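You operate a simulated robot arm through the tools that you are given. There is no shell and no other tool.

You are at the controls of a simulated two-armed robot. One attempt, no reset.

JOB
Unlock the arm, open its air, then jog it to the yellow mark.
Fine: black arm switch to H, white jog button; raise the brass pins by the gold lever last.

It is judged by the outcome, as a careful person would: the job done as asked, and still so three seconds after it is handed in. It fails if anything else is knocked over, pushed out of place, dropped, spilled or broken.

ROBOT AND FRAMES
Two 7-joint arms with fingered hands on one trunk that stands fixed in place. Base frame: the origin is at the foot of the trunk, x ahead of it, y to its left, z up. Units: mm, rad, N and s.
The left shoulder is at [50, 214, 869], the right one opposite. With the tool pointing down near the work surface each hand reaches from about 420 to 900 mm from the base axis, measured 20 degrees to its own side. Payload 3 kg a hand.
The TCP of each hand is the grasp point between the finger pads, 26 mm short of the fingertips. In the tool frame z runs along the fingers and y along their closing line. The gripper opens to 132 mm; its body begins 73 mm behind the TCP. The gripper is a hand of 3 fingers: y runs from the thumb to the fingers, the wrist lies at [0, 0, -229] in the tool frame, and closing takes about 1.5 s.
Orientation is that of the tool frame in the base frame, as a unit quaternion [w, x, y, z]. With the fingers straight down and closing along the base's y, the tool's x points along the base's -x, its y along +y and its z along -z.

CONTROLS
- The arms move only by the tool servo_tool. It takes "left_increments", "right_increments" or both (then of equal length, played together; a hand with none holds still); each is a list that holds one entry, the list of rows, each a list of 7 numbers: the turn, a rotation vector about the tool's x, y, z in units of 180 degrees (1.0 is 180 degrees), then the shift along the tool's x, y, z in units of 250 mm (1.0 is 250 mm), then the finger opening in mm, from 0 to 132. In form: [[[wx, wy, wz, tx, ty, tz, hand], ...]]. A call has 1 to 20 rows; each row is the pose to reach, as a shift and turn from the pose commanded when the call began, along the tool's axes at that moment. A call with a number of a shift or a turn outside -1 to 1 is refused whole. Each row takes 0.2 s and may step no farther than 50 mm and 0.15 rad from the row before; otherwise, or with a gripper value out of range, the whole call is refused. A pose out of reach is approached as far as the arm can. The call stops where the force on the tool passes 60 N (or 10 N more than at its start, if that is more) or the arm is blocked; 0.2 s more then pass. The fingers move at their own pace (about 72 mm/s each) and stop on an object; they squeeze with about 32 N. The grip force told is the motor's: it shows also when the fingers shut on nothing. Time passes only in rows, and 0.2 s behind the last, so rows that repeat a pose let the fingers close. It gives the time, the measured TCP pose, the force on the tool (base axes), the opening and the grip force at its end, in the units of the frame above (readings bear some noise), with the torque about the TCP (base axes, N m) and any sound that the robot's microphone picked up.
- Cameras (640 x 400 px; columns grow to the right, rows downward): "scene" is now at [34, -16.7, 1503.6]; the picture's right is [-0.22, -0.98, 0.00], its down [-0.61, 0.14, -0.78] and it looks along [0.76, -0.17, -0.62] (base axes); focal length 355 px, centre (320, 200). "left" rides on the left gripper at [-61, 3, -92] in its tool frame; the picture's right is [-0.05, -1.00, 0.00], its down [0.83, -0.04, -0.56] and it looks along [0.55, -0.03, 0.83] (tool axes); focal length 230 px, centre (320, 200). "right" rides on the right gripper at [62, 3, -92] in its tool frame; the picture's right is [-0.05, 1.00, 0.00], its down [-0.83, -0.04, -0.56] and it looks along [-0.55, -0.03, 0.83] (tool axes); focal length 230 px, centre (320, 200). There is no depth. A picture from a camera that has moved, and an enlarged one, comes with that camera's place and axes in the base frame and with its lens.
- snapshot(camera): a new picture of that camera. The clock stands still meanwhile.
- set_grasp(shape, hand): the hand has 3 fingers and takes this shape, open, in about a second: jaw (thumb against the fingers, like two jaws); tri (thumb and two fingers); tip (a fingertip pinch); poke (one finger out to press); point (the index stretched); flat (the hand flat); cup (the hand cupped); fist (a fist). The gripper value then closes the fingers along that shape, each until it touches; the sizes above hold for jaw. It gives what a move gives, with no picture.
- pan_tilt(pan, tilt): turns the head with the scene camera to pan (to the left, within 1.501 rad either way) and tilt (down, from -0.506 to 1.204), counted from straight ahead of the robot. It gives what a move gives.
- inspect(camera, box): a new picture of the part [left, top, right, bottom] of that camera's present view, enlarged. The clock stands still meanwhile.
- finish_job(): hands the job in; it is judged then, once.

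Nothing tells you positions but the pictures and the camera data. Unless the task says otherwise, let go and move clear before handing in.

The tools are called by a JSON object that holds its "name" and its "arguments". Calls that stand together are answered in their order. servo_tool: Moves the arms, as the interface text tells. Its arguments: {"type":"object","properties":{"left_increments":{"type":"array"},"right_increments":{"type":"array"}},"required":[]} The other tools are called the same way: set_grasp (shape, hand) gives the hand a shape; pan_tilt (pan, tilt) turns the head that bears the scene camera; snapshot (camera) takes a picture; inspect (camera, box) takes an enlarged picture of a part of a camera's view; finish_job () hands the job in.

At the start:

```text
t: 0.0
left_eef_pos: [691.9, 336.8, 1012.1]
left_tool_rot: [0.0, -0.028, 1.0, 0.0]
left_contact_force: [1.0, -0.4, 0.2]
left_wrist_torque: [0.01, 0.01, -0.02]
left_width: 132.1
left_grasp_force: 0.0
left_shape: jaw
right_eef_pos: [606.2, -174.1, 1001.2]
right_tool_rot: [0.0, -0.027, 1.0, 0.0]
right_contact_force: [0.8, 0.0, 0.3]
right_wrist_torque: [0.01, -0.02, -0.04]
right_width: 131.7
right_grasp_force: 0.1
right_shape: jaw
head pan, tilt (commanded): [-0.22, 0.67]
```

scene: 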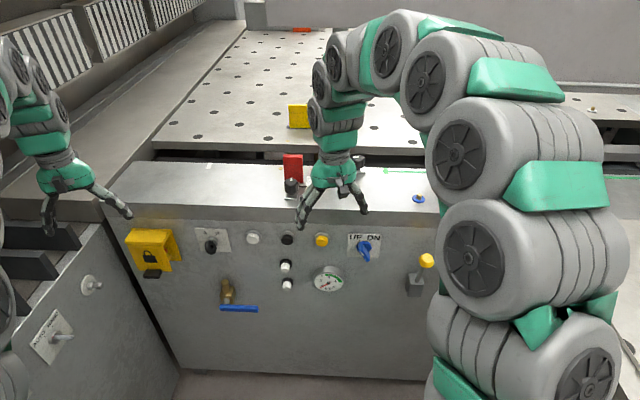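
right: 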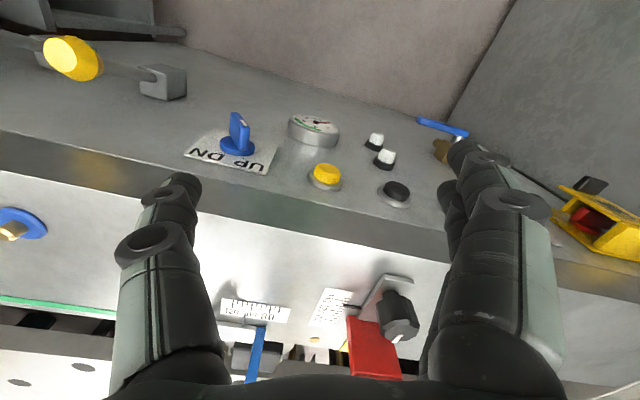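
left: 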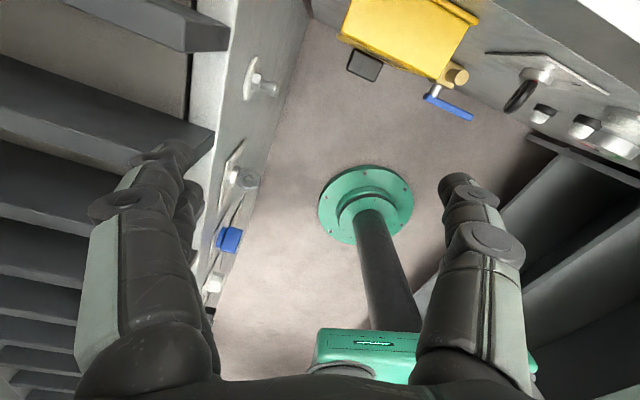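

I see a grey machine console ahead with a yellow lock cover, a black switch, several buttons, an air valve with a blue handle and a gauge. I'll look closer before moving anything.

{"name": "inspect", "arguments": {"camera": "scene", "box": [100, 200, 300, 325]}}

{"name": "inspect", "arguments": {"camera": "scene", "box": [240, 200, 440, 325]}}

{"name": "inspect", "arguments": {"camera": "scene", "box": [240, 80, 440, 205]}}

{"name": "inspect", "arguments": {"camera": "scene", "box": [0, 230, 200, 400]}}

{"name": "inspect", "arguments": {"camera": "right", "box": [160, 60, 640, 360]}}

{"name": "inspect", "arguments": {"camera": "left", "box": [180, 0, 640, 300]}}

```text
3.20 times, centred on (200, 262) of scene
camera zoom: at [34.0, -16.7, 1503.6], right [-0.22, -0.98, 0.0], down [-0.61, 0.14, -0.78], along [0.76, -0.17, -0.62], focal length 1137 px, centre (704, 0)
```

zoom: 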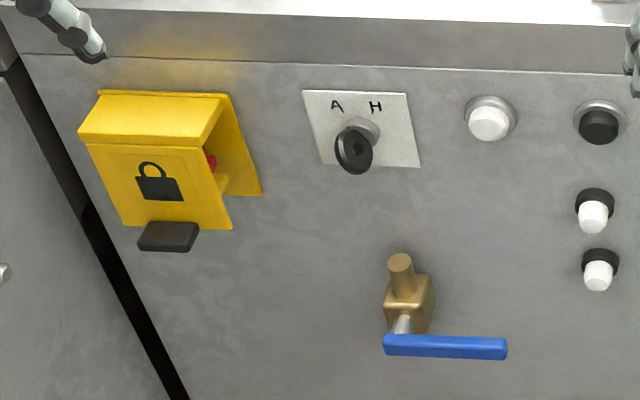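

```text
3.20 times, centred on (340, 262) of scene
camera zoom: at [34.0, -16.7, 1503.6], right [-0.22, -0.98, 0.0], down [-0.61, 0.14, -0.78], along [0.76, -0.17, -0.62], focal length 1137 px, centre (256, 0)
```

zoom: 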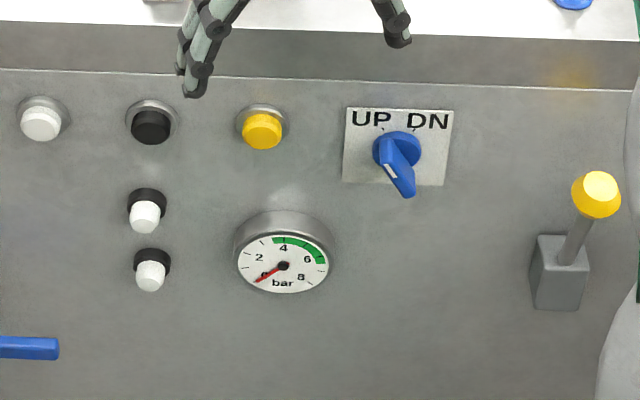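

```text
3.20 times, centred on (340, 142) of scene
camera zoom: at [34.0, -16.7, 1503.6], right [-0.22, -0.98, 0.0], down [-0.61, 0.14, -0.78], along [0.76, -0.17, -0.62], focal length 1137 px, centre (256, 384)
```

zoom: 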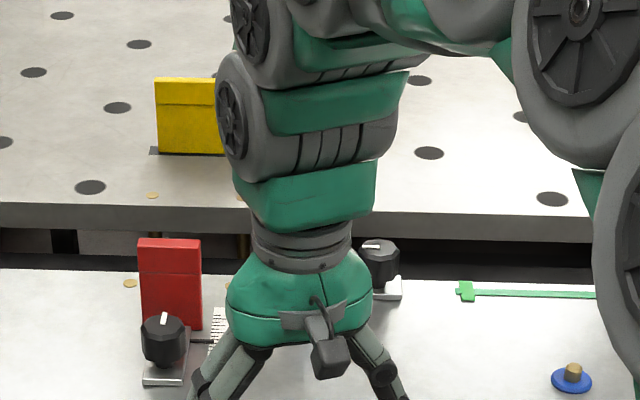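

```text
2.35 times, centred on (100, 315) of scene
camera zoom: at [34.0, -16.7, 1503.6], right [-0.22, -0.98, 0.0], down [-0.61, 0.14, -0.78], along [0.76, -0.17, -0.62], focal length 836 px, centre (838, -71)
```

zoom: 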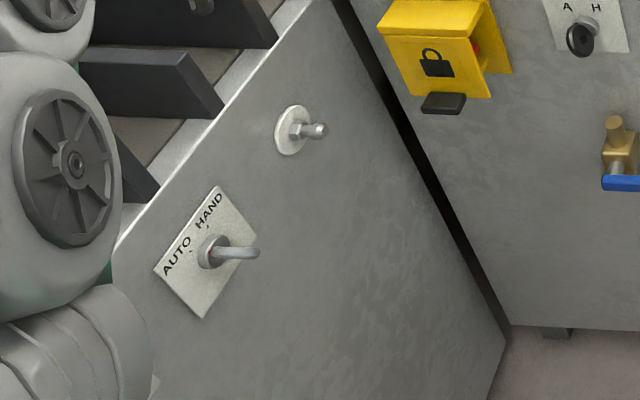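

```text
1.33 times, centred on (400, 210) of right
camera zoom: at [543.8, -173.6, 1095.0], right [0.0, 1.0, 0.0], down [0.83, 0.0, 0.56], along [0.56, 0.0, -0.83], focal length 307 px, centre (213, 187)
```

zoom: 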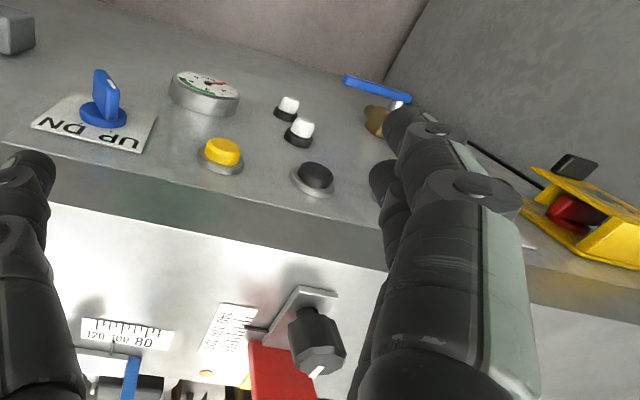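

```text
1.33 times, centred on (410, 150) of left
camera zoom: at [752.5, 342.8, 1103.2], right [0.11, -0.99, 0.0], down [-0.83, -0.09, 0.56], along [-0.55, -0.06, -0.83], focal length 307 px, centre (200, 267)
```

zoom: 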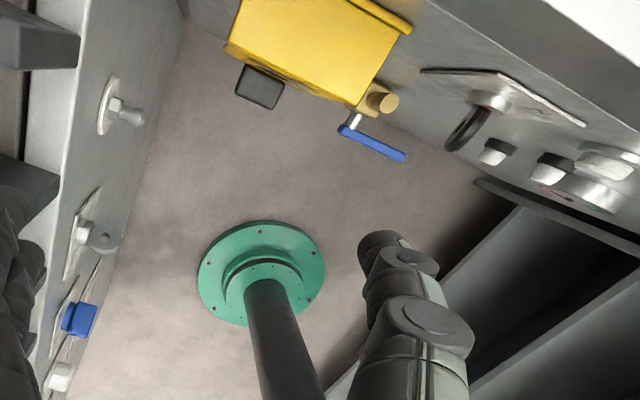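

I see the console with the padlocked yellow cover, the A/H key switch, white/black/yellow buttons, blue ball valve and gauge. I'll turn the head to survey the rest, particularly the arm and its yellow mark.

{"name": "pan_tilt", "arguments": {"pan": 0.5, "tilt": 0.5}}

{"name": "snapshot", "arguments": {"camera": "scene"}}

{"name": "pan_tilt", "arguments": {"pan": -0.3, "tilt": 0.2}}

{"name": "snapshot", "arguments": {"camera": "scene"}}

{"name": "pan_tilt", "arguments": {"pan": -0.9, "tilt": 0.6}}

{"name": "snapshot", "arguments": {"camera": "scene"}}

{"name": "pan_tilt", "arguments": {"pan": 0.9, "tilt": 0.9}}

{"name": "snapshot", "arguments": {"camera": "scene"}}

```text
t: 1.1
left_eef_pos: [691.0, 336.2, 1012.5]
left_tool_rot: [0.0, -0.029, 1.0, 0.0]
left_contact_force: [-0.3, 1.0, 0.7]
left_wrist_torque: [-0.02, 0.0, 0.02]
left_width: 131.9
left_grasp_force: 0.1
left_shape: jaw
right_eef_pos: [604.4, -174.2, 1001.9]
right_tool_rot: [0.001, -0.028, 1.0, 0.0]
right_contact_force: [0.5, -0.3, -0.6]
right_wrist_torque: [0.0, 0.01, -0.03]
right_width: 131.9
right_grasp_force: 0.0
right_shape: jaw
head pan, tilt (commanded): [0.499, 0.499]
```

```text
taken
camera scene: at [29.9, 45.5, 1518.9], right [0.48, -0.88, 0.0], down [-0.42, -0.23, -0.88], along [0.77, 0.42, -0.48], focal length 355 px, centre (320, 200)
```

scene: 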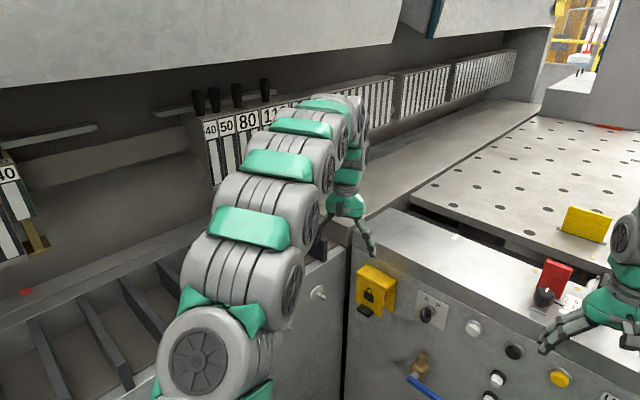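

```text
t: 2.2
left_eef_pos: [691.0, 336.4, 1010.8]
left_tool_rot: [0.0, -0.027, 1.0, 0.001]
left_contact_force: [0.5, 0.6, -0.5]
left_wrist_torque: [-0.02, -0.03, -0.01]
left_width: 131.8
left_grasp_force: 0.2
left_shape: jaw
right_eef_pos: [606.8, -174.6, 1000.8]
right_tool_rot: [0.0, -0.028, 1.0, 0.0]
right_contact_force: [0.3, -0.6, 0.2]
right_wrist_torque: [-0.07, 0.01, -0.01]
right_width: 132.0
right_grasp_force: 0.1
right_shape: jaw
head pan, tilt (commanded): [-0.3, 0.201]
```

```text
taken
camera scene: at [39.0, -25.5, 1546.5], right [-0.29, -0.96, 0.0], down [-0.19, 0.06, -0.98], along [0.94, -0.29, -0.2], focal length 355 px, centre (320, 200)
```

scene: 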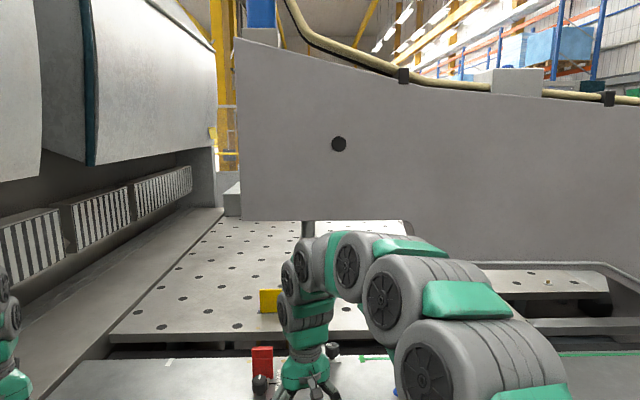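

```text
t: 3.2
left_eef_pos: [690.4, 336.6, 1011.8]
left_tool_rot: [0.0, -0.028, 1.0, 0.001]
left_contact_force: [-0.8, 0.6, -0.4]
left_wrist_torque: [0.01, 0.02, 0.01]
left_width: 131.6
left_grasp_force: 0.0
left_shape: jaw
right_eef_pos: [605.8, -175.5, 1002.3]
right_tool_rot: [-0.001, -0.028, 1.0, 0.0]
right_contact_force: [0.4, -0.1, 0.2]
right_wrist_torque: [-0.02, -0.01, -0.01]
right_width: 131.5
right_grasp_force: 0.0
right_shape: jaw
head pan, tilt (commanded): [-0.901, 0.6]
```

```text
taken
camera scene: at [5.0, -67.2, 1509.8], right [-0.78, -0.62, 0.0], down [-0.35, 0.44, -0.83], along [0.51, -0.65, -0.56], focal length 355 px, centre (320, 200)
```

scene: 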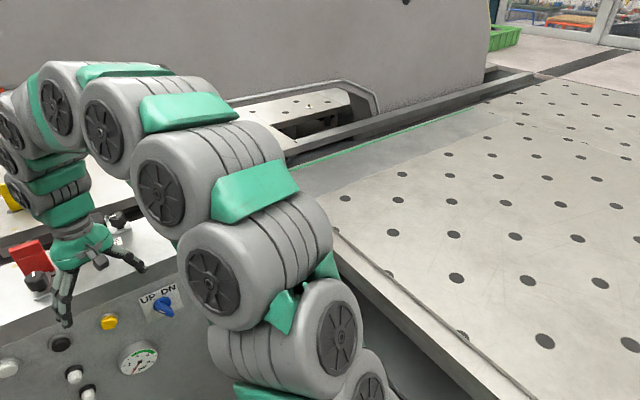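

```text
t: 5.0
left_eef_pos: [691.0, 336.9, 1011.1]
left_tool_rot: [0.0, -0.028, 1.0, 0.0]
left_contact_force: [0.1, -0.2, -0.5]
left_wrist_torque: [0.01, 0.02, -0.02]
left_width: 132.1
left_grasp_force: 0.1
left_shape: jaw
right_eef_pos: [606.2, -173.1, 1000.9]
right_tool_rot: [0.0, -0.028, 1.0, -0.001]
right_contact_force: [-0.2, 0.2, 0.1]
right_wrist_torque: [-0.01, -0.03, -0.02]
right_width: 131.8
right_grasp_force: 0.1
right_shape: jaw
head pan, tilt (commanded): [0.901, 0.901]
```

```text
taken
camera scene: at [-3.1, 61.1, 1485.0], right [0.78, -0.62, 0.0], down [-0.49, -0.61, -0.62], along [0.39, 0.49, -0.78], focal length 355 px, centre (320, 200)
```

scene: 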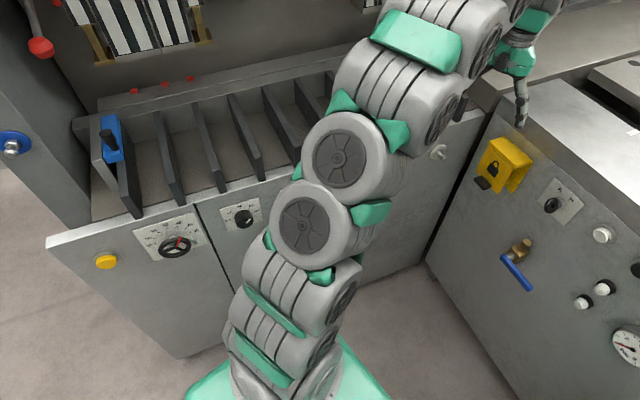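

The grey beam beyond the console looks like the machine's "arm", and the yellow plate on the perforated table could be the mark. I'll zoom in on the details.

{"name": "pan_tilt", "arguments": {"pan": 0.0, "tilt": 0.55}}

{"name": "snapshot", "arguments": {"camera": "scene"}}

{"name": "inspect", "arguments": {"camera": "scene", "box": [140, 100, 300, 200]}}

{"name": "inspect", "arguments": {"camera": "scene", "box": [300, 100, 460, 200]}}

{"name": "inspect", "arguments": {"camera": "scene", "box": [140, 200, 300, 300]}}

{"name": "inspect", "arguments": {"camera": "scene", "box": [300, 200, 460, 300]}}

{"name": "inspect", "arguments": {"camera": "scene", "box": [180, 0, 340, 100]}}

```text
t: 6.2
left_eef_pos: [691.7, 335.3, 1012.3]
left_tool_rot: [0.001, -0.028, 1.0, 0.0]
left_contact_force: [0.1, -0.4, -0.4]
left_wrist_torque: [-0.01, 0.02, 0.0]
left_width: 132.0
left_grasp_force: 0.0
left_shape: jaw
right_eef_pos: [605.7, -175.2, 1001.4]
right_tool_rot: [0.0, -0.029, 1.0, 0.0]
right_contact_force: [-1.2, 0.3, -0.1]
right_wrist_torque: [0.0, -0.01, -0.02]
right_width: 131.9
right_grasp_force: 0.1
right_shape: jaw
head pan, tilt (commanded): [0.0, 0.55]
```

```text
taken
camera scene: at [39.8, 2.1, 1514.3], right [0.0, -1.0, 0.0], down [-0.52, 0.0, -0.85], along [0.85, 0.0, -0.52], focal length 355 px, centre (320, 200)
```

scene: 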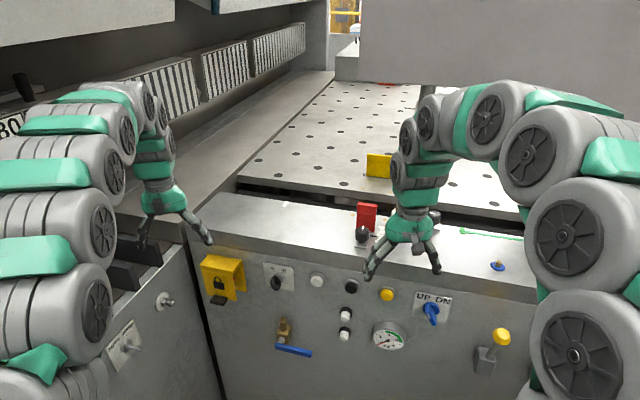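

```text
4.00 times, centred on (220, 150) of scene
camera zoom: at [39.8, 2.1, 1514.3], right [0.0, -1.0, 0.0], down [-0.52, 0.0, -0.85], along [0.85, 0.0, -0.52], focal length 1421 px, centre (720, 400)
```

zoom: 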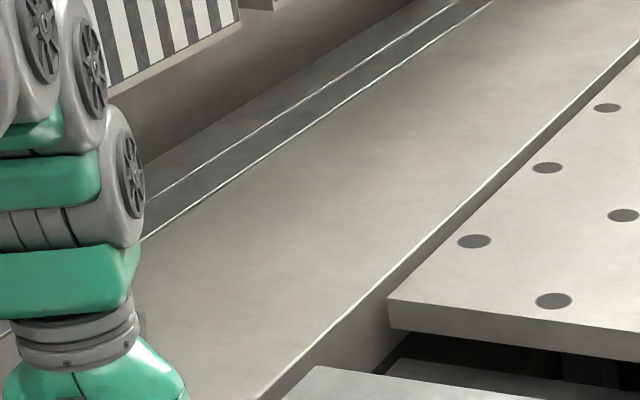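

```text
4.00 times, centred on (380, 150) of scene
camera zoom: at [39.8, 2.1, 1514.3], right [0.0, -1.0, 0.0], down [-0.52, 0.0, -0.85], along [0.85, 0.0, -0.52], focal length 1421 px, centre (80, 400)
```

zoom: 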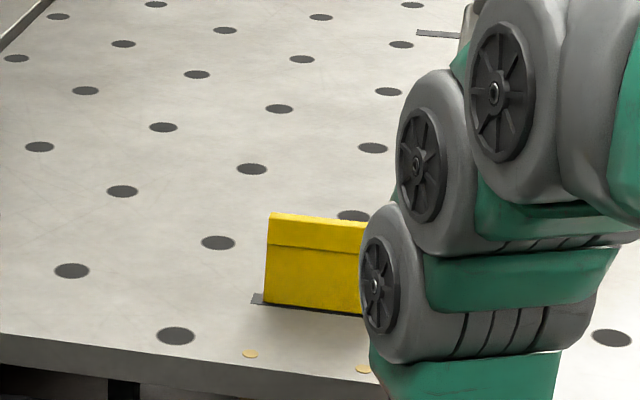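

```text
4.00 times, centred on (220, 250) of scene
camera zoom: at [39.8, 2.1, 1514.3], right [0.0, -1.0, 0.0], down [-0.52, 0.0, -0.85], along [0.85, 0.0, -0.52], focal length 1421 px, centre (720, 0)
```

zoom: 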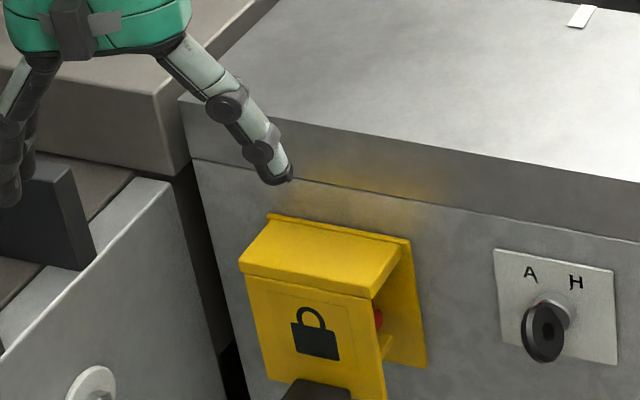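

```text
4.00 times, centred on (380, 250) of scene
camera zoom: at [39.8, 2.1, 1514.3], right [0.0, -1.0, 0.0], down [-0.52, 0.0, -0.85], along [0.85, 0.0, -0.52], focal length 1421 px, centre (80, 0)
```

zoom: 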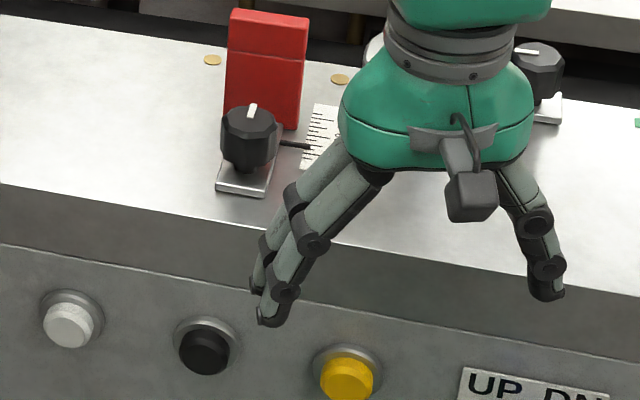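

```text
4.00 times, centred on (260, 50) of scene
camera zoom: at [39.8, 2.1, 1514.3], right [0.0, -1.0, 0.0], down [-0.52, 0.0, -0.85], along [0.85, 0.0, -0.52], focal length 1421 px, centre (560, 800)
```

zoom: 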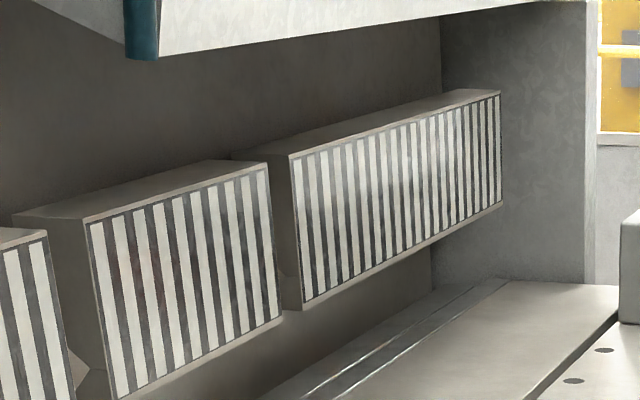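

The right hand hides part of the console top, so I'll draw it back to the right and upward through free air to see the scales, the knobs and the pins.

{"name": "servo_tool", "arguments": {"right_increments": [[[0, 0, 0, 0.064, -0.128, -0.03, 132], [0, 0, 0, 0.128, -0.257, -0.06, 132], [0, 0, 0, 0.192, -0.385, -0.09, 132], [0, 0, 0, 0.257, -0.513, -0.12, 132], [0, 0, 0, 0.321, -0.641, -0.15, 132], [0, 0, 0, 0.385, -0.77, -0.18, 132], [0, 0, 0, 0.45, -0.898, -0.2, 132]]]}}

{"name": "snapshot", "arguments": {"camera": "scene"}}

{"name": "snapshot", "arguments": {"camera": "right"}}

```text
t: 7.8
left_eef_pos: [691.4, 336.1, 1011.6]
left_tool_rot: [-0.001, -0.028, 1.0, 0.0]
left_contact_force: [0.5, 1.2, -0.4]
left_wrist_torque: [0.02, 0.03, -0.01]
left_width: 131.9
left_grasp_force: 0.1
left_shape: jaw
right_eef_pos: [505.2, -404.4, 1048.7]
right_tool_rot: [-0.001, -0.03, 1.0, 0.0]
right_contact_force: [0.2, -0.2, -0.1]
right_wrist_torque: [-0.01, 0.03, -0.01]
right_width: 132.2
right_grasp_force: 0.1
right_shape: jaw
head pan, tilt (commanded): [0.0, 0.55]
```

```text
taken
camera scene: at [39.8, 2.0, 1514.3], right [0.0, -1.0, 0.0], down [-0.52, 0.0, -0.85], along [0.85, 0.0, -0.52], focal length 355 px, centre (320, 200)
```

scene: 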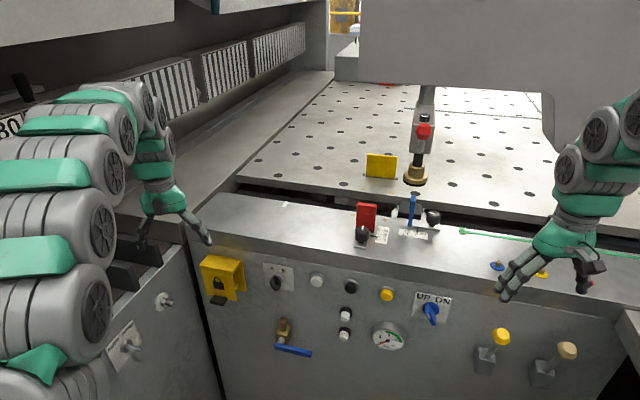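

```text
taken
camera right: at [443.9, -404.5, 1142.3], right [-0.01, 1.0, 0.0], down [0.83, 0.0, 0.55], along [0.55, 0.0, -0.83], focal length 230 px, centre (320, 200)
```

right: 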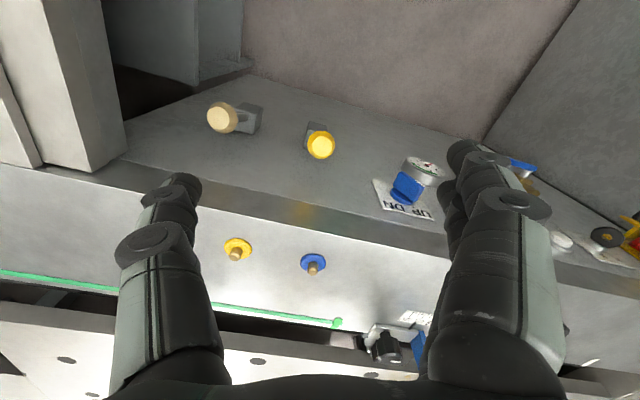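

Now the machine's small arm with a red knob and brass foot is visible near the yellow plate. I'll zoom into each region.

{"name": "inspect", "arguments": {"camera": "scene", "box": [340, 70, 500, 170]}}

{"name": "inspect", "arguments": {"camera": "scene", "box": [340, 160, 500, 260]}}

{"name": "inspect", "arguments": {"camera": "scene", "box": [470, 220, 630, 320]}}

{"name": "inspect", "arguments": {"camera": "scene", "box": [450, 300, 610, 400]}}

{"name": "inspect", "arguments": {"camera": "scene", "box": [260, 260, 420, 360]}}

{"name": "inspect", "arguments": {"camera": "scene", "box": [190, 240, 300, 309]}}

{"name": "inspect", "arguments": {"camera": "right", "box": [180, 60, 440, 360]}}

```text
4.00 times, centred on (420, 120) of scene
camera zoom: at [39.8, 2.0, 1514.3], right [0.0, -1.0, 0.0], down [-0.52, 0.0, -0.85], along [0.85, 0.0, -0.52], focal length 1421 px, centre (-80, 520)
```

zoom: 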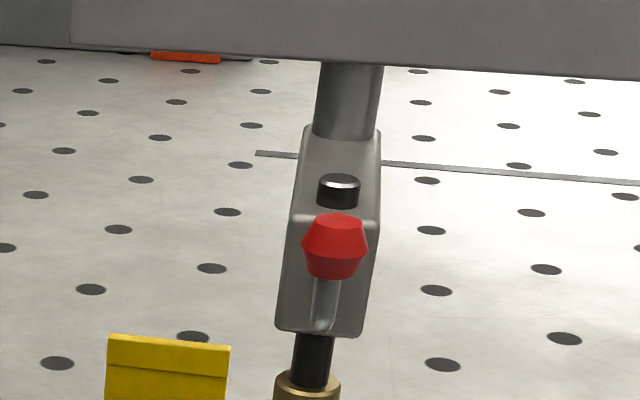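

```text
4.00 times, centred on (420, 210) of scene
camera zoom: at [39.8, 2.0, 1514.3], right [0.0, -1.0, 0.0], down [-0.52, 0.0, -0.85], along [0.85, 0.0, -0.52], focal length 1421 px, centre (-80, 160)
```

zoom: 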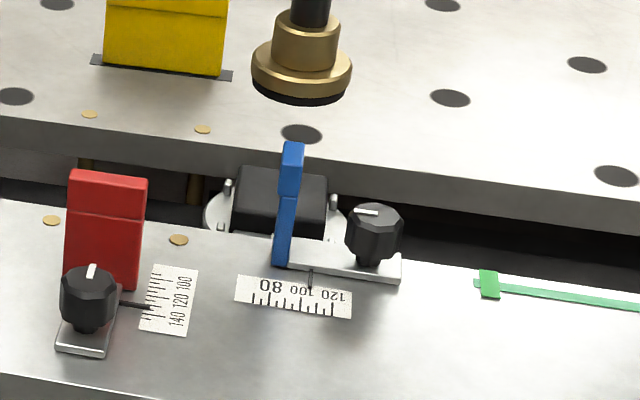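

```text
4.00 times, centred on (550, 270) of scene
camera zoom: at [39.8, 2.0, 1514.3], right [0.0, -1.0, 0.0], down [-0.52, 0.0, -0.85], along [0.85, 0.0, -0.52], focal length 1421 px, centre (-600, -80)
```

zoom: 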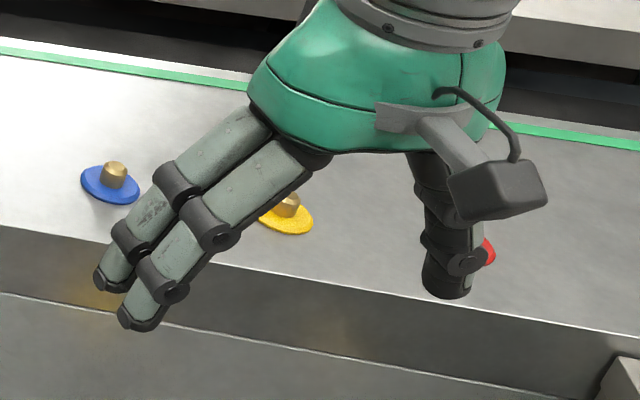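

```text
4.00 times, centred on (530, 350) of scene
camera zoom: at [39.8, 2.0, 1514.3], right [0.0, -1.0, 0.0], down [-0.52, 0.0, -0.85], along [0.85, 0.0, -0.52], focal length 1421 px, centre (-520, -400)
```

zoom: 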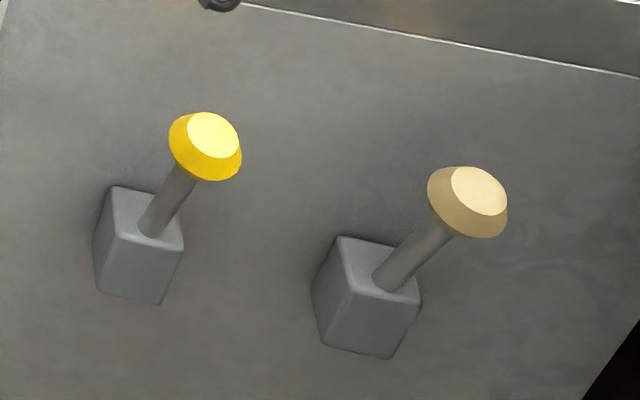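

```text
4.00 times, centred on (340, 310) of scene
camera zoom: at [39.8, 2.0, 1514.3], right [0.0, -1.0, 0.0], down [-0.52, 0.0, -0.85], along [0.85, 0.0, -0.52], focal length 1421 px, centre (240, -240)
```

zoom: 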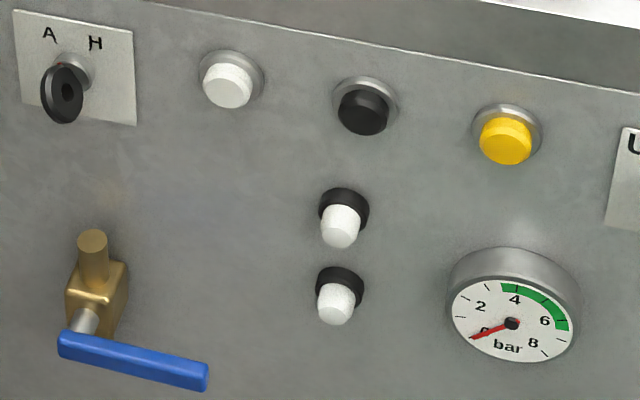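

```text
5.80 times, centred on (245, 274) of scene
camera zoom: at [39.8, 2.0, 1514.3], right [0.0, -1.0, 0.0], down [-0.52, 0.0, -0.85], along [0.85, 0.0, -0.52], focal length 2059 px, centre (755, -232)
```

zoom: 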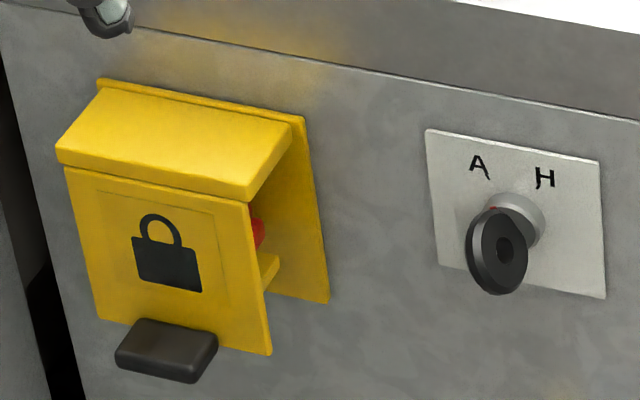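

```text
1.33 times, centred on (310, 210) of right
camera zoom: at [443.9, -404.5, 1142.3], right [-0.01, 1.0, 0.0], down [0.83, 0.0, 0.55], along [0.55, 0.0, -0.83], focal length 307 px, centre (333, 187)
```

zoom: 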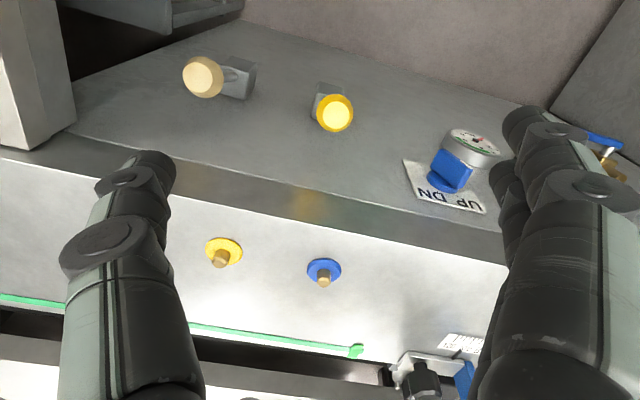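

I've found two levers (yellow-gold and beige), three coloured discs with brass studs, the red and yellow plates and flush brass pins. I'll look over the right-hand part and the beam from other head angles.

{"name": "pan_tilt", "arguments": {"pan": -0.55, "tilt": 0.3}}

{"name": "snapshot", "arguments": {"camera": "scene"}}

{"name": "pan_tilt", "arguments": {"pan": -0.3, "tilt": -0.1}}

{"name": "snapshot", "arguments": {"camera": "scene"}}

{"name": "pan_tilt", "arguments": {"pan": -1.2, "tilt": 0.4}}

{"name": "snapshot", "arguments": {"camera": "scene"}}

{"name": "pan_tilt", "arguments": {"pan": -0.55, "tilt": 0.85}}

{"name": "snapshot", "arguments": {"camera": "scene"}}

```text
t: 8.8
left_eef_pos: [691.5, 336.2, 1011.8]
left_tool_rot: [0.001, -0.028, 1.0, 0.0]
left_contact_force: [0.3, 0.2, -0.1]
left_wrist_torque: [0.0, 0.0, 0.02]
left_width: 131.7
left_grasp_force: 0.1
left_shape: jaw
right_eef_pos: [506.1, -404.5, 1049.7]
right_tool_rot: [0.0, -0.028, 1.0, 0.0]
right_contact_force: [-0.7, -0.5, 0.2]
right_wrist_torque: [-0.01, 0.01, 0.02]
right_width: 132.0
right_grasp_force: 0.0
right_shape: jaw
head pan, tilt (commanded): [-0.55, 0.3]
```

```text
taken
camera scene: at [29.7, -46.7, 1537.2], right [-0.52, -0.85, 0.0], down [-0.25, 0.15, -0.96], along [0.81, -0.5, -0.3], focal length 355 px, centre (320, 200)
```

scene: 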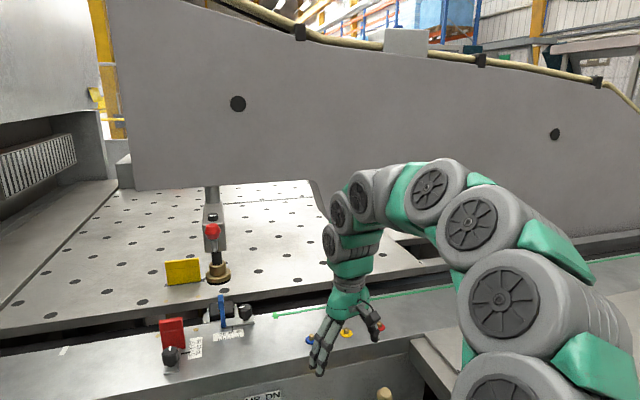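

```text
t: 9.7
left_eef_pos: [690.5, 335.3, 1011.4]
left_tool_rot: [0.0, -0.028, 1.0, 0.0]
left_contact_force: [0.8, 0.0, -0.2]
left_wrist_torque: [0.01, 0.05, -0.03]
left_width: 131.7
left_grasp_force: 0.0
left_shape: jaw
right_eef_pos: [506.9, -403.8, 1049.0]
right_tool_rot: [0.0, -0.028, 1.0, -0.001]
right_contact_force: [-0.4, -0.2, 0.5]
right_wrist_torque: [-0.01, 0.01, 0.01]
right_width: 132.0
right_grasp_force: 0.0
right_shape: jaw
head pan, tilt (commanded): [-0.3, -0.099]
```

```text
taken
camera scene: at [33.2, -23.8, 1573.7], right [-0.3, -0.96, 0.0], down [0.09, -0.03, -1.0], along [0.95, -0.29, 0.1], focal length 355 px, centre (320, 200)
```

scene: 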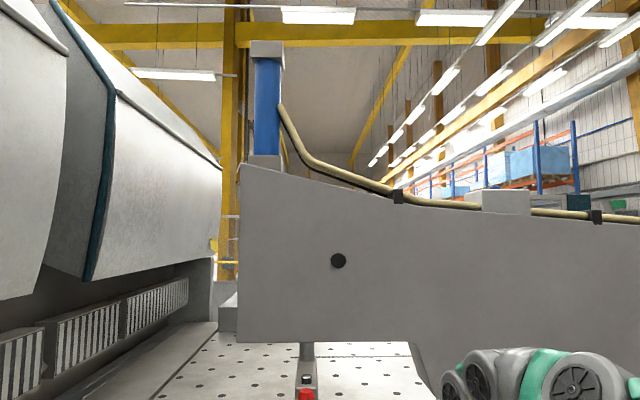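

```text
t: 10.8
left_eef_pos: [691.6, 335.7, 1011.0]
left_tool_rot: [0.001, -0.028, 1.0, 0.0]
left_contact_force: [0.3, 0.1, 0.0]
left_wrist_torque: [0.02, 0.01, 0.02]
left_width: 131.7
left_grasp_force: 0.2
left_shape: jaw
right_eef_pos: [505.7, -403.6, 1049.4]
right_tool_rot: [0.001, -0.028, 1.0, 0.0]
right_contact_force: [-0.6, 0.2, 0.1]
right_wrist_torque: [0.01, 0.0, 0.01]
right_width: 132.0
right_grasp_force: 0.1
right_shape: jaw
head pan, tilt (commanded): [-1.201, 0.4]
```

```text
taken
camera scene: at [-16.4, -84.3, 1528.0], right [-0.93, -0.36, 0.0], down [-0.14, 0.36, -0.92], along [0.33, -0.86, -0.39], focal length 355 px, centre (320, 200)
```

scene: 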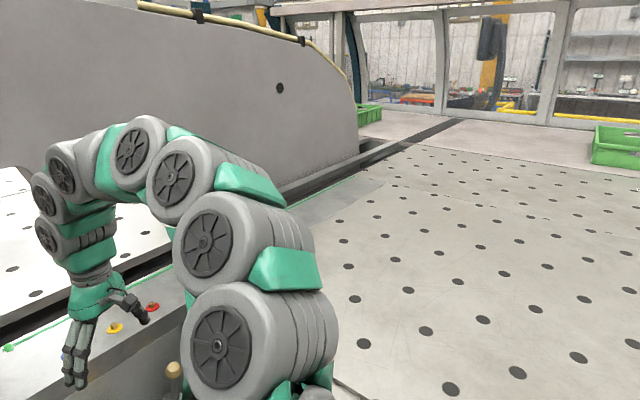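

```text
t: 11.9
left_eef_pos: [692.5, 336.1, 1011.3]
left_tool_rot: [0.0, -0.028, 1.0, 0.0]
left_contact_force: [0.2, -0.5, 0.3]
left_wrist_torque: [-0.04, 0.0, 0.0]
left_width: 132.0
left_grasp_force: 0.1
left_shape: jaw
right_eef_pos: [506.3, -405.3, 1048.9]
right_tool_rot: [-0.001, -0.028, 1.0, 0.0]
right_contact_force: [-0.3, 0.3, -0.3]
right_wrist_torque: [0.04, 0.01, -0.01]
right_width: 131.9
right_grasp_force: 0.1
right_shape: jaw
head pan, tilt (commanded): [-0.55, 0.85]
```

```text
taken
camera scene: at [16.6, -38.9, 1488.9], right [-0.52, -0.85, 0.0], down [-0.64, 0.39, -0.66], along [0.56, -0.35, -0.75], focal length 355 px, centre (320, 200)
```

scene: 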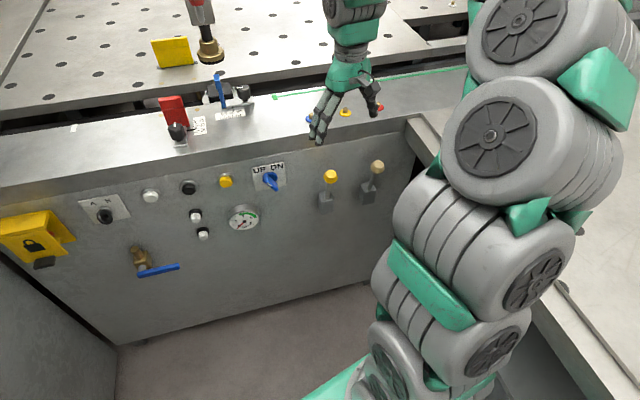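

The big grey C-beam with its brass foot looks like the machine's arm, and the green strip with its block on the console top may show its travel past blue/yellow/red discs. I'll move the right hand farther right for a clear view of that area.

{"name": "servo_tool", "arguments": {"right_increments": [[[0, 0, 0, 0.06, -0.15, -0.05, 132], [0, 0, 0, 0.12, -0.3, -0.1, 132], [0, 0, 0, 0.18, -0.45, -0.15, 132], [0, 0, 0, 0.24, -0.6, -0.2, 132], [0, 0, 0, 0.3, -0.75, -0.25, 132]]]}}

{"name": "pan_tilt", "arguments": {"pan": -0.5, "tilt": 0.55}}

{"name": "snapshot", "arguments": {"camera": "scene"}}

```text
t: 13.1
left_eef_pos: [690.8, 336.0, 1011.5]
left_tool_rot: [0.0, -0.028, 1.0, -0.001]
left_contact_force: [1.2, -0.2, 0.2]
left_wrist_torque: [0.0, -0.01, -0.01]
left_width: 132.0
left_grasp_force: 0.0
left_shape: jaw
right_eef_pos: [440.5, -595.8, 1115.4]
right_tool_rot: [0.001, -0.028, 1.0, -0.001]
right_contact_force: [1.3, -0.7, -0.9]
right_wrist_torque: [0.03, -0.01, 0.02]
right_width: 131.7
right_grasp_force: 0.0
right_shape: jaw
head pan, tilt (commanded): [-0.55, 0.85]
```

```text
t: 13.9
left_eef_pos: [690.8, 335.7, 1012.6]
left_tool_rot: [-0.001, -0.027, 1.0, 0.0]
left_contact_force: [-0.7, 0.0, 1.2]
left_wrist_torque: [0.01, 0.02, -0.01]
left_width: 131.9
left_grasp_force: 0.1
left_shape: jaw
right_eef_pos: [441.6, -595.4, 1115.6]
right_tool_rot: [0.001, -0.027, 1.0, 0.0]
right_contact_force: [0.3, 0.3, 0.0]
right_wrist_torque: [-0.01, 0.05, 0.02]
right_width: 132.3
right_grasp_force: 0.1
right_shape: jaw
head pan, tilt (commanded): [-0.499, 0.55]
```

```text
taken
camera scene: at [28.8, -41.0, 1514.2], right [-0.48, -0.88, 0.0], down [-0.46, 0.25, -0.85], along [0.75, -0.41, -0.52], focal length 355 px, centre (320, 200)
```

scene: 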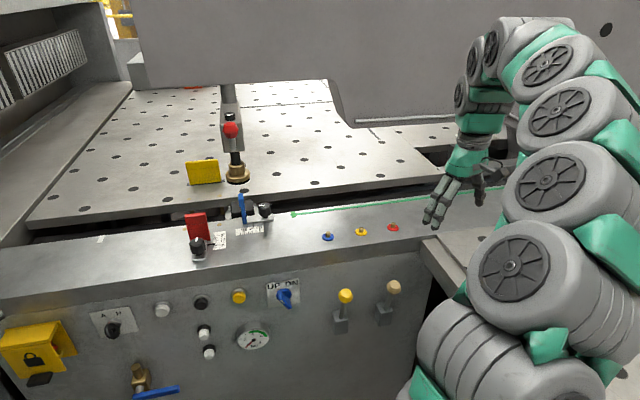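

{"name": "inspect", "arguments": {"camera": "scene", "box": [280, 190, 440, 290]}}

{"name": "inspect", "arguments": {"camera": "scene", "box": [160, 90, 320, 190]}}

{"name": "inspect", "arguments": {"camera": "scene", "box": [160, 160, 320, 260]}}

{"name": "inspect", "arguments": {"camera": "scene", "box": [310, 80, 470, 180]}}

{"name": "inspect", "arguments": {"camera": "scene", "box": [0, 290, 160, 390]}}

```text
4.00 times, centred on (360, 240) of scene
camera zoom: at [28.8, -41.0, 1514.2], right [-0.48, -0.88, 0.0], down [-0.46, 0.25, -0.85], along [0.75, -0.41, -0.52], focal length 1421 px, centre (160, 40)
```

zoom: 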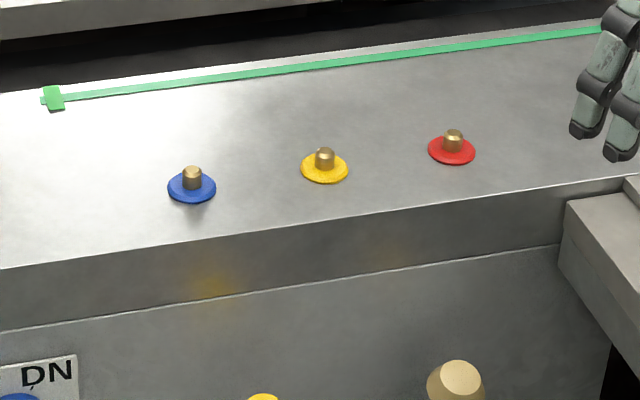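

```text
4.00 times, centred on (240, 140) of scene
camera zoom: at [28.8, -41.0, 1514.2], right [-0.48, -0.88, 0.0], down [-0.46, 0.25, -0.85], along [0.75, -0.41, -0.52], focal length 1421 px, centre (640, 440)
```

zoom: 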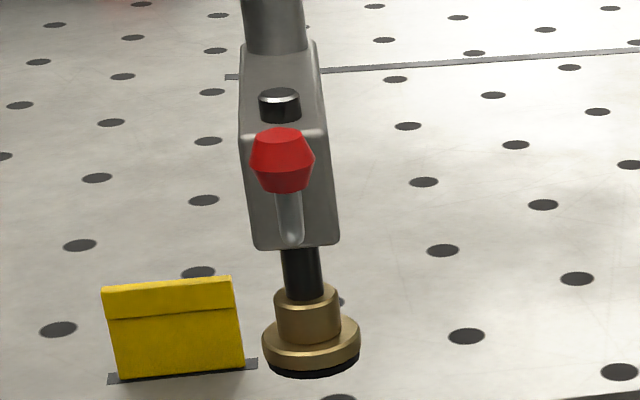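

```text
4.00 times, centred on (240, 210) of scene
camera zoom: at [28.8, -41.0, 1514.2], right [-0.48, -0.88, 0.0], down [-0.46, 0.25, -0.85], along [0.75, -0.41, -0.52], focal length 1421 px, centre (640, 160)
```

zoom: 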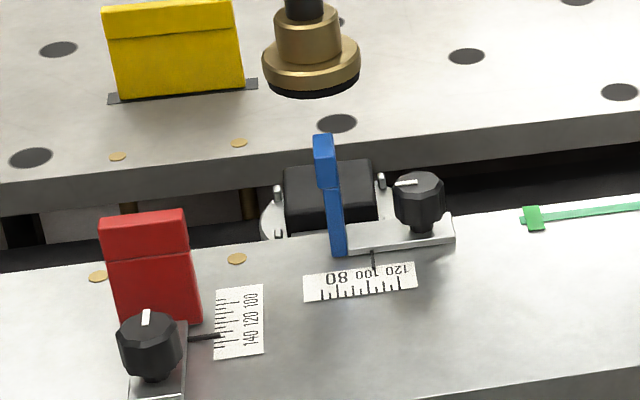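

```text
4.00 times, centred on (390, 130) of scene
camera zoom: at [28.8, -41.0, 1514.2], right [-0.48, -0.88, 0.0], down [-0.46, 0.25, -0.85], along [0.75, -0.41, -0.52], focal length 1421 px, centre (40, 480)
```

zoom: 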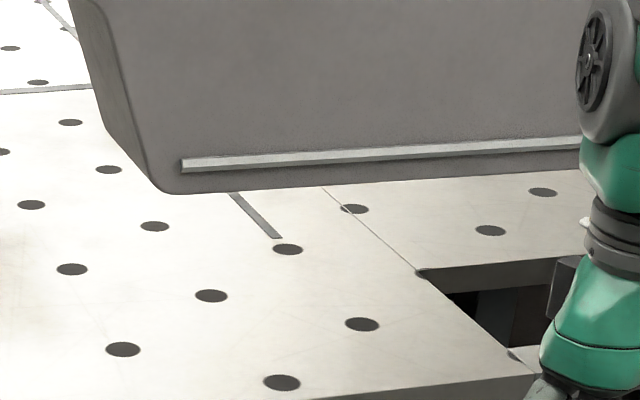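

```text
4.00 times, centred on (80, 340) of scene
camera zoom: at [28.8, -41.0, 1514.2], right [-0.48, -0.88, 0.0], down [-0.46, 0.25, -0.85], along [0.75, -0.41, -0.52], focal length 1421 px, centre (1280, -360)
```

zoom: 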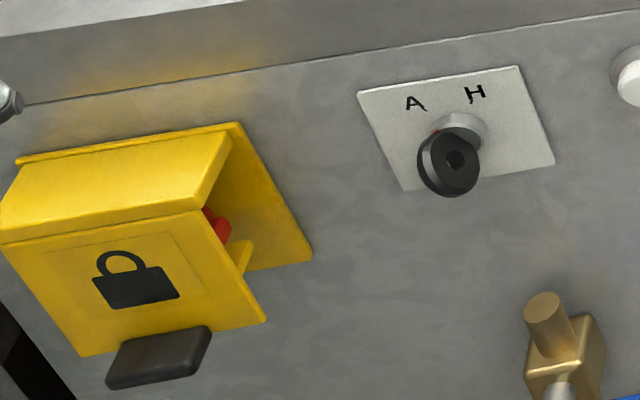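

I now see the arm (beam with red-knobbed clamp and brass foot), the discs and the flush brass pins by the red and yellow plates. I need finer views of the two levers and the small scale items to tell which is "gold".

{"name": "inspect", "arguments": {"camera": "scene", "box": [320, 270, 416, 330]}}

{"name": "inspect", "arguments": {"camera": "scene", "box": [220, 270, 316, 330]}}

{"name": "inspect", "arguments": {"camera": "scene", "box": [180, 190, 260, 240]}}

{"name": "inspect", "arguments": {"camera": "scene", "box": [280, 200, 344, 240]}}

{"name": "snapshot", "arguments": {"camera": "right"}}

{"name": "snapshot", "arguments": {"camera": "left"}}

```text
6.67 times, centred on (368, 300) of scene
camera zoom: at [28.8, -41.0, 1514.2], right [-0.48, -0.88, 0.0], down [-0.46, 0.25, -0.85], along [0.75, -0.41, -0.52], focal length 2368 px, centre (0, -467)
```

zoom: 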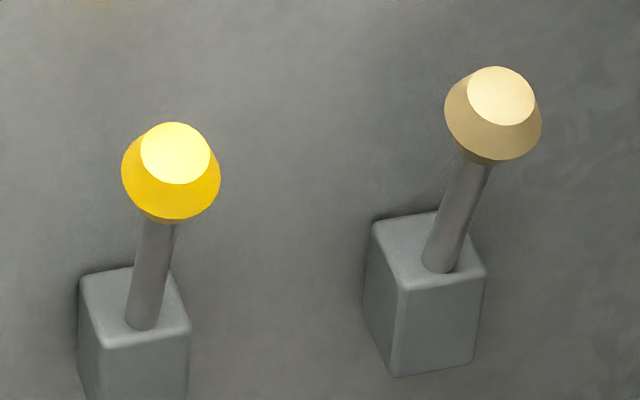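

```text
6.67 times, centred on (268, 300) of scene
camera zoom: at [28.8, -41.0, 1514.2], right [-0.48, -0.88, 0.0], down [-0.46, 0.25, -0.85], along [0.75, -0.41, -0.52], focal length 2368 px, centre (667, -467)
```

zoom: 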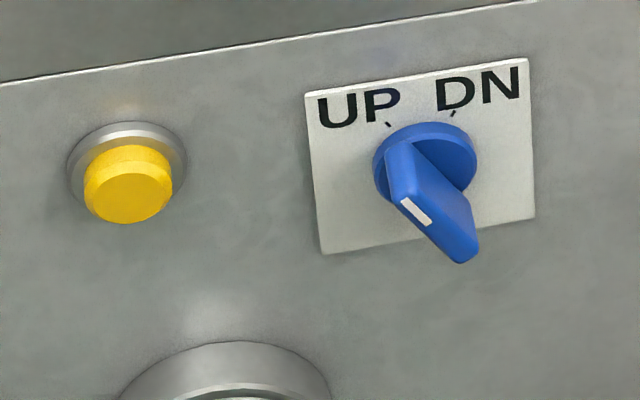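

```text
8.00 times, centred on (220, 215) of scene
camera zoom: at [28.8, -41.0, 1514.2], right [-0.48, -0.88, 0.0], down [-0.46, 0.25, -0.85], along [0.75, -0.41, -0.52], focal length 2842 px, centre (1120, 80)
```

zoom: 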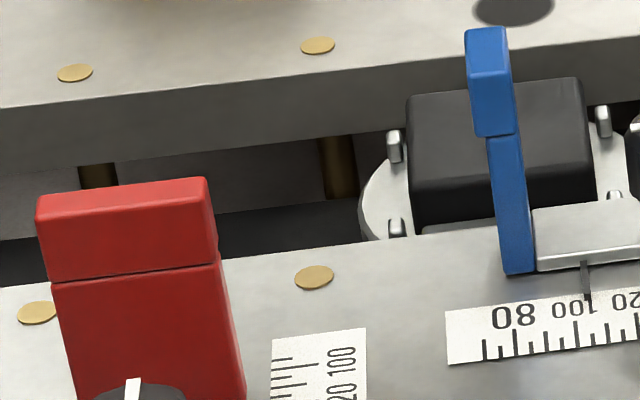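

```text
10.00 times, centred on (312, 220) of scene
camera zoom: at [28.8, -41.0, 1514.2], right [-0.48, -0.88, 0.0], down [-0.46, 0.25, -0.85], along [0.75, -0.41, -0.52], focal length 3552 px, centre (400, 0)
```

zoom: 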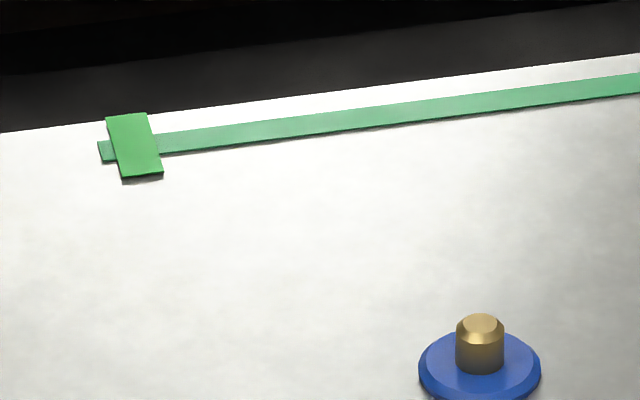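

```text
taken
camera right: at [379.3, -595.0, 1208.3], right [0.0, 1.0, 0.0], down [0.83, 0.0, 0.56], along [0.56, 0.0, -0.83], focal length 230 px, centre (320, 200)
```

right: 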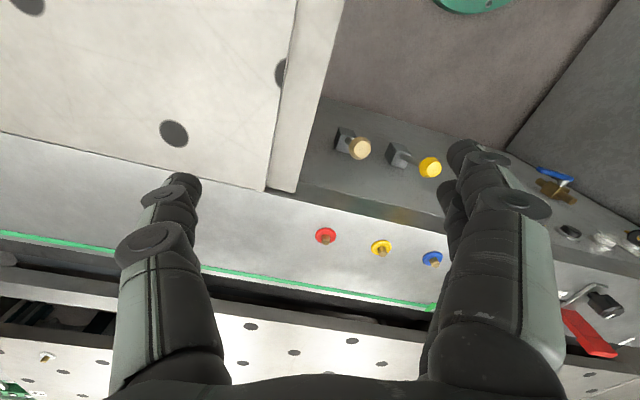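

```text
taken
camera left: at [752.5, 342.8, 1103.2], right [0.11, -0.99, 0.0], down [-0.83, -0.09, 0.56], along [-0.55, -0.06, -0.83], focal length 230 px, centre (320, 200)
```

left: 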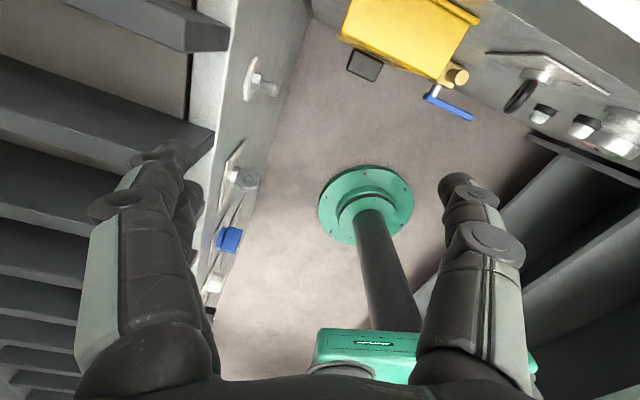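

The job order looks like this: lock box on the left of the console, blue-handled air valve, A/H key to H, hold white jog, then the tan/gold lever. First I'll bring the left hand back and turn it to point forward so its camera can look closely at the lock, clear of everything.

{"name": "servo_tool", "arguments": {"left_increments": [[[0, -0.0417, 0, 0.08, -0.04, 0.01, 132], [0, -0.0833, 0, 0.16, -0.08, 0.02, 132], [0, -0.125, 0, 0.24, -0.12, 0.03, 132], [0, -0.1667, 0, 0.32, -0.16, 0.04, 132], [0, -0.2083, 0, 0.4, -0.2, 0.05, 132], [0, -0.25, 0, 0.48, -0.24, 0.06, 132], [0, -0.2917, 0, 0.54, -0.28, 0.07, 132], [0, -0.3333, 0, 0.6, -0.32, 0.08, 132], [0, -0.375, 0, 0.65, -0.36, 0.09, 132], [0, -0.4167, 0, 0.68, -0.39, 0.1, 132], [0, -0.4583, 0, 0.7, -0.41, 0.11, 132], [0, -0.5, 0, 0.705, -0.425, 0.12, 132]]]}}

{"name": "snapshot", "arguments": {"camera": "left"}}

{"name": "pan_tilt", "arguments": {"pan": 0.2, "tilt": 0.7}}

{"name": "snapshot", "arguments": {"camera": "scene"}}

```text
t: 16.7
left_eef_pos: [737.7, 218.5, 1082.0]
left_tool_rot: [0.777, -0.035, 0.628, 0.017]
left_contact_force: [1.0, -0.2, -0.8]
left_wrist_torque: [-0.01, -0.01, -0.03]
left_width: 131.9
left_grasp_force: 0.0
left_shape: jaw
left hand out of reach, approached as far as the arm can: row 7, 8, 9, 10, 11, 12
right_eef_pos: [441.2, -595.5, 1113.7]
right_tool_rot: [-0.001, -0.028, 1.0, 0.0]
right_contact_force: [0.6, 1.1, -1.3]
right_wrist_torque: [0.0, 0.01, 0.0]
right_width: 131.9
right_grasp_force: 0.0
right_shape: jaw
head pan, tilt (commanded): [-0.499, 0.55]
stopped in row 12 (left hand): the arm was blocked; the commanded pose is now the measured one
```

```text
taken
camera left: at [634.9, 215.5, 1121.3], right [0.06, -0.99, 0.08], down [-0.36, -0.1, -0.93], along [0.93, 0.02, -0.37], focal length 230 px, centre (320, 200)
```

left: 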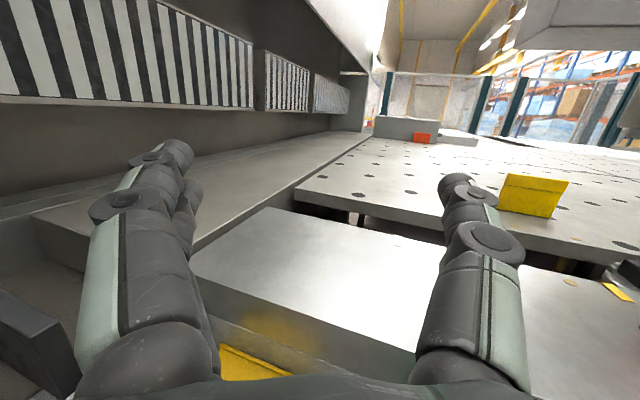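

```text
t: 17.8
left_eef_pos: [737.3, 218.3, 1080.4]
left_tool_rot: [0.776, -0.035, 0.629, 0.016]
left_contact_force: [-0.1, 1.1, -0.8]
left_wrist_torque: [-0.01, -0.03, 0.02]
left_width: 132.1
left_grasp_force: 0.0
left_shape: jaw
right_eef_pos: [441.6, -595.6, 1115.5]
right_tool_rot: [0.001, -0.027, 1.0, 0.0]
right_contact_force: [0.6, 0.0, -0.4]
right_wrist_torque: [0.02, -0.01, 0.0]
right_width: 131.9
right_grasp_force: 0.0
right_shape: jaw
head pan, tilt (commanded): [0.201, 0.7]
```

```text
taken
camera scene: at [33.3, 18.9, 1501.2], right [0.2, -0.98, 0.0], down [-0.63, -0.13, -0.77], along [0.75, 0.15, -0.64], focal length 355 px, centre (320, 200)
```

scene: 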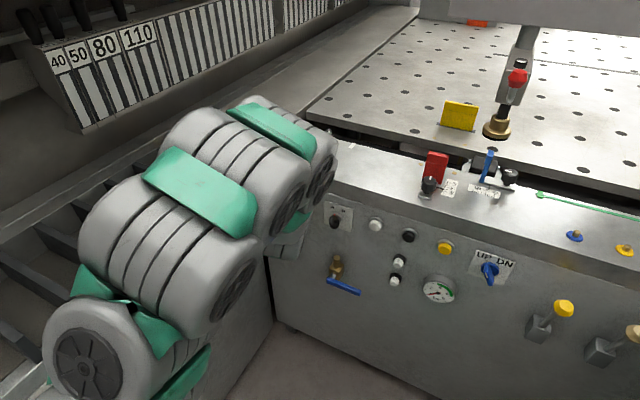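

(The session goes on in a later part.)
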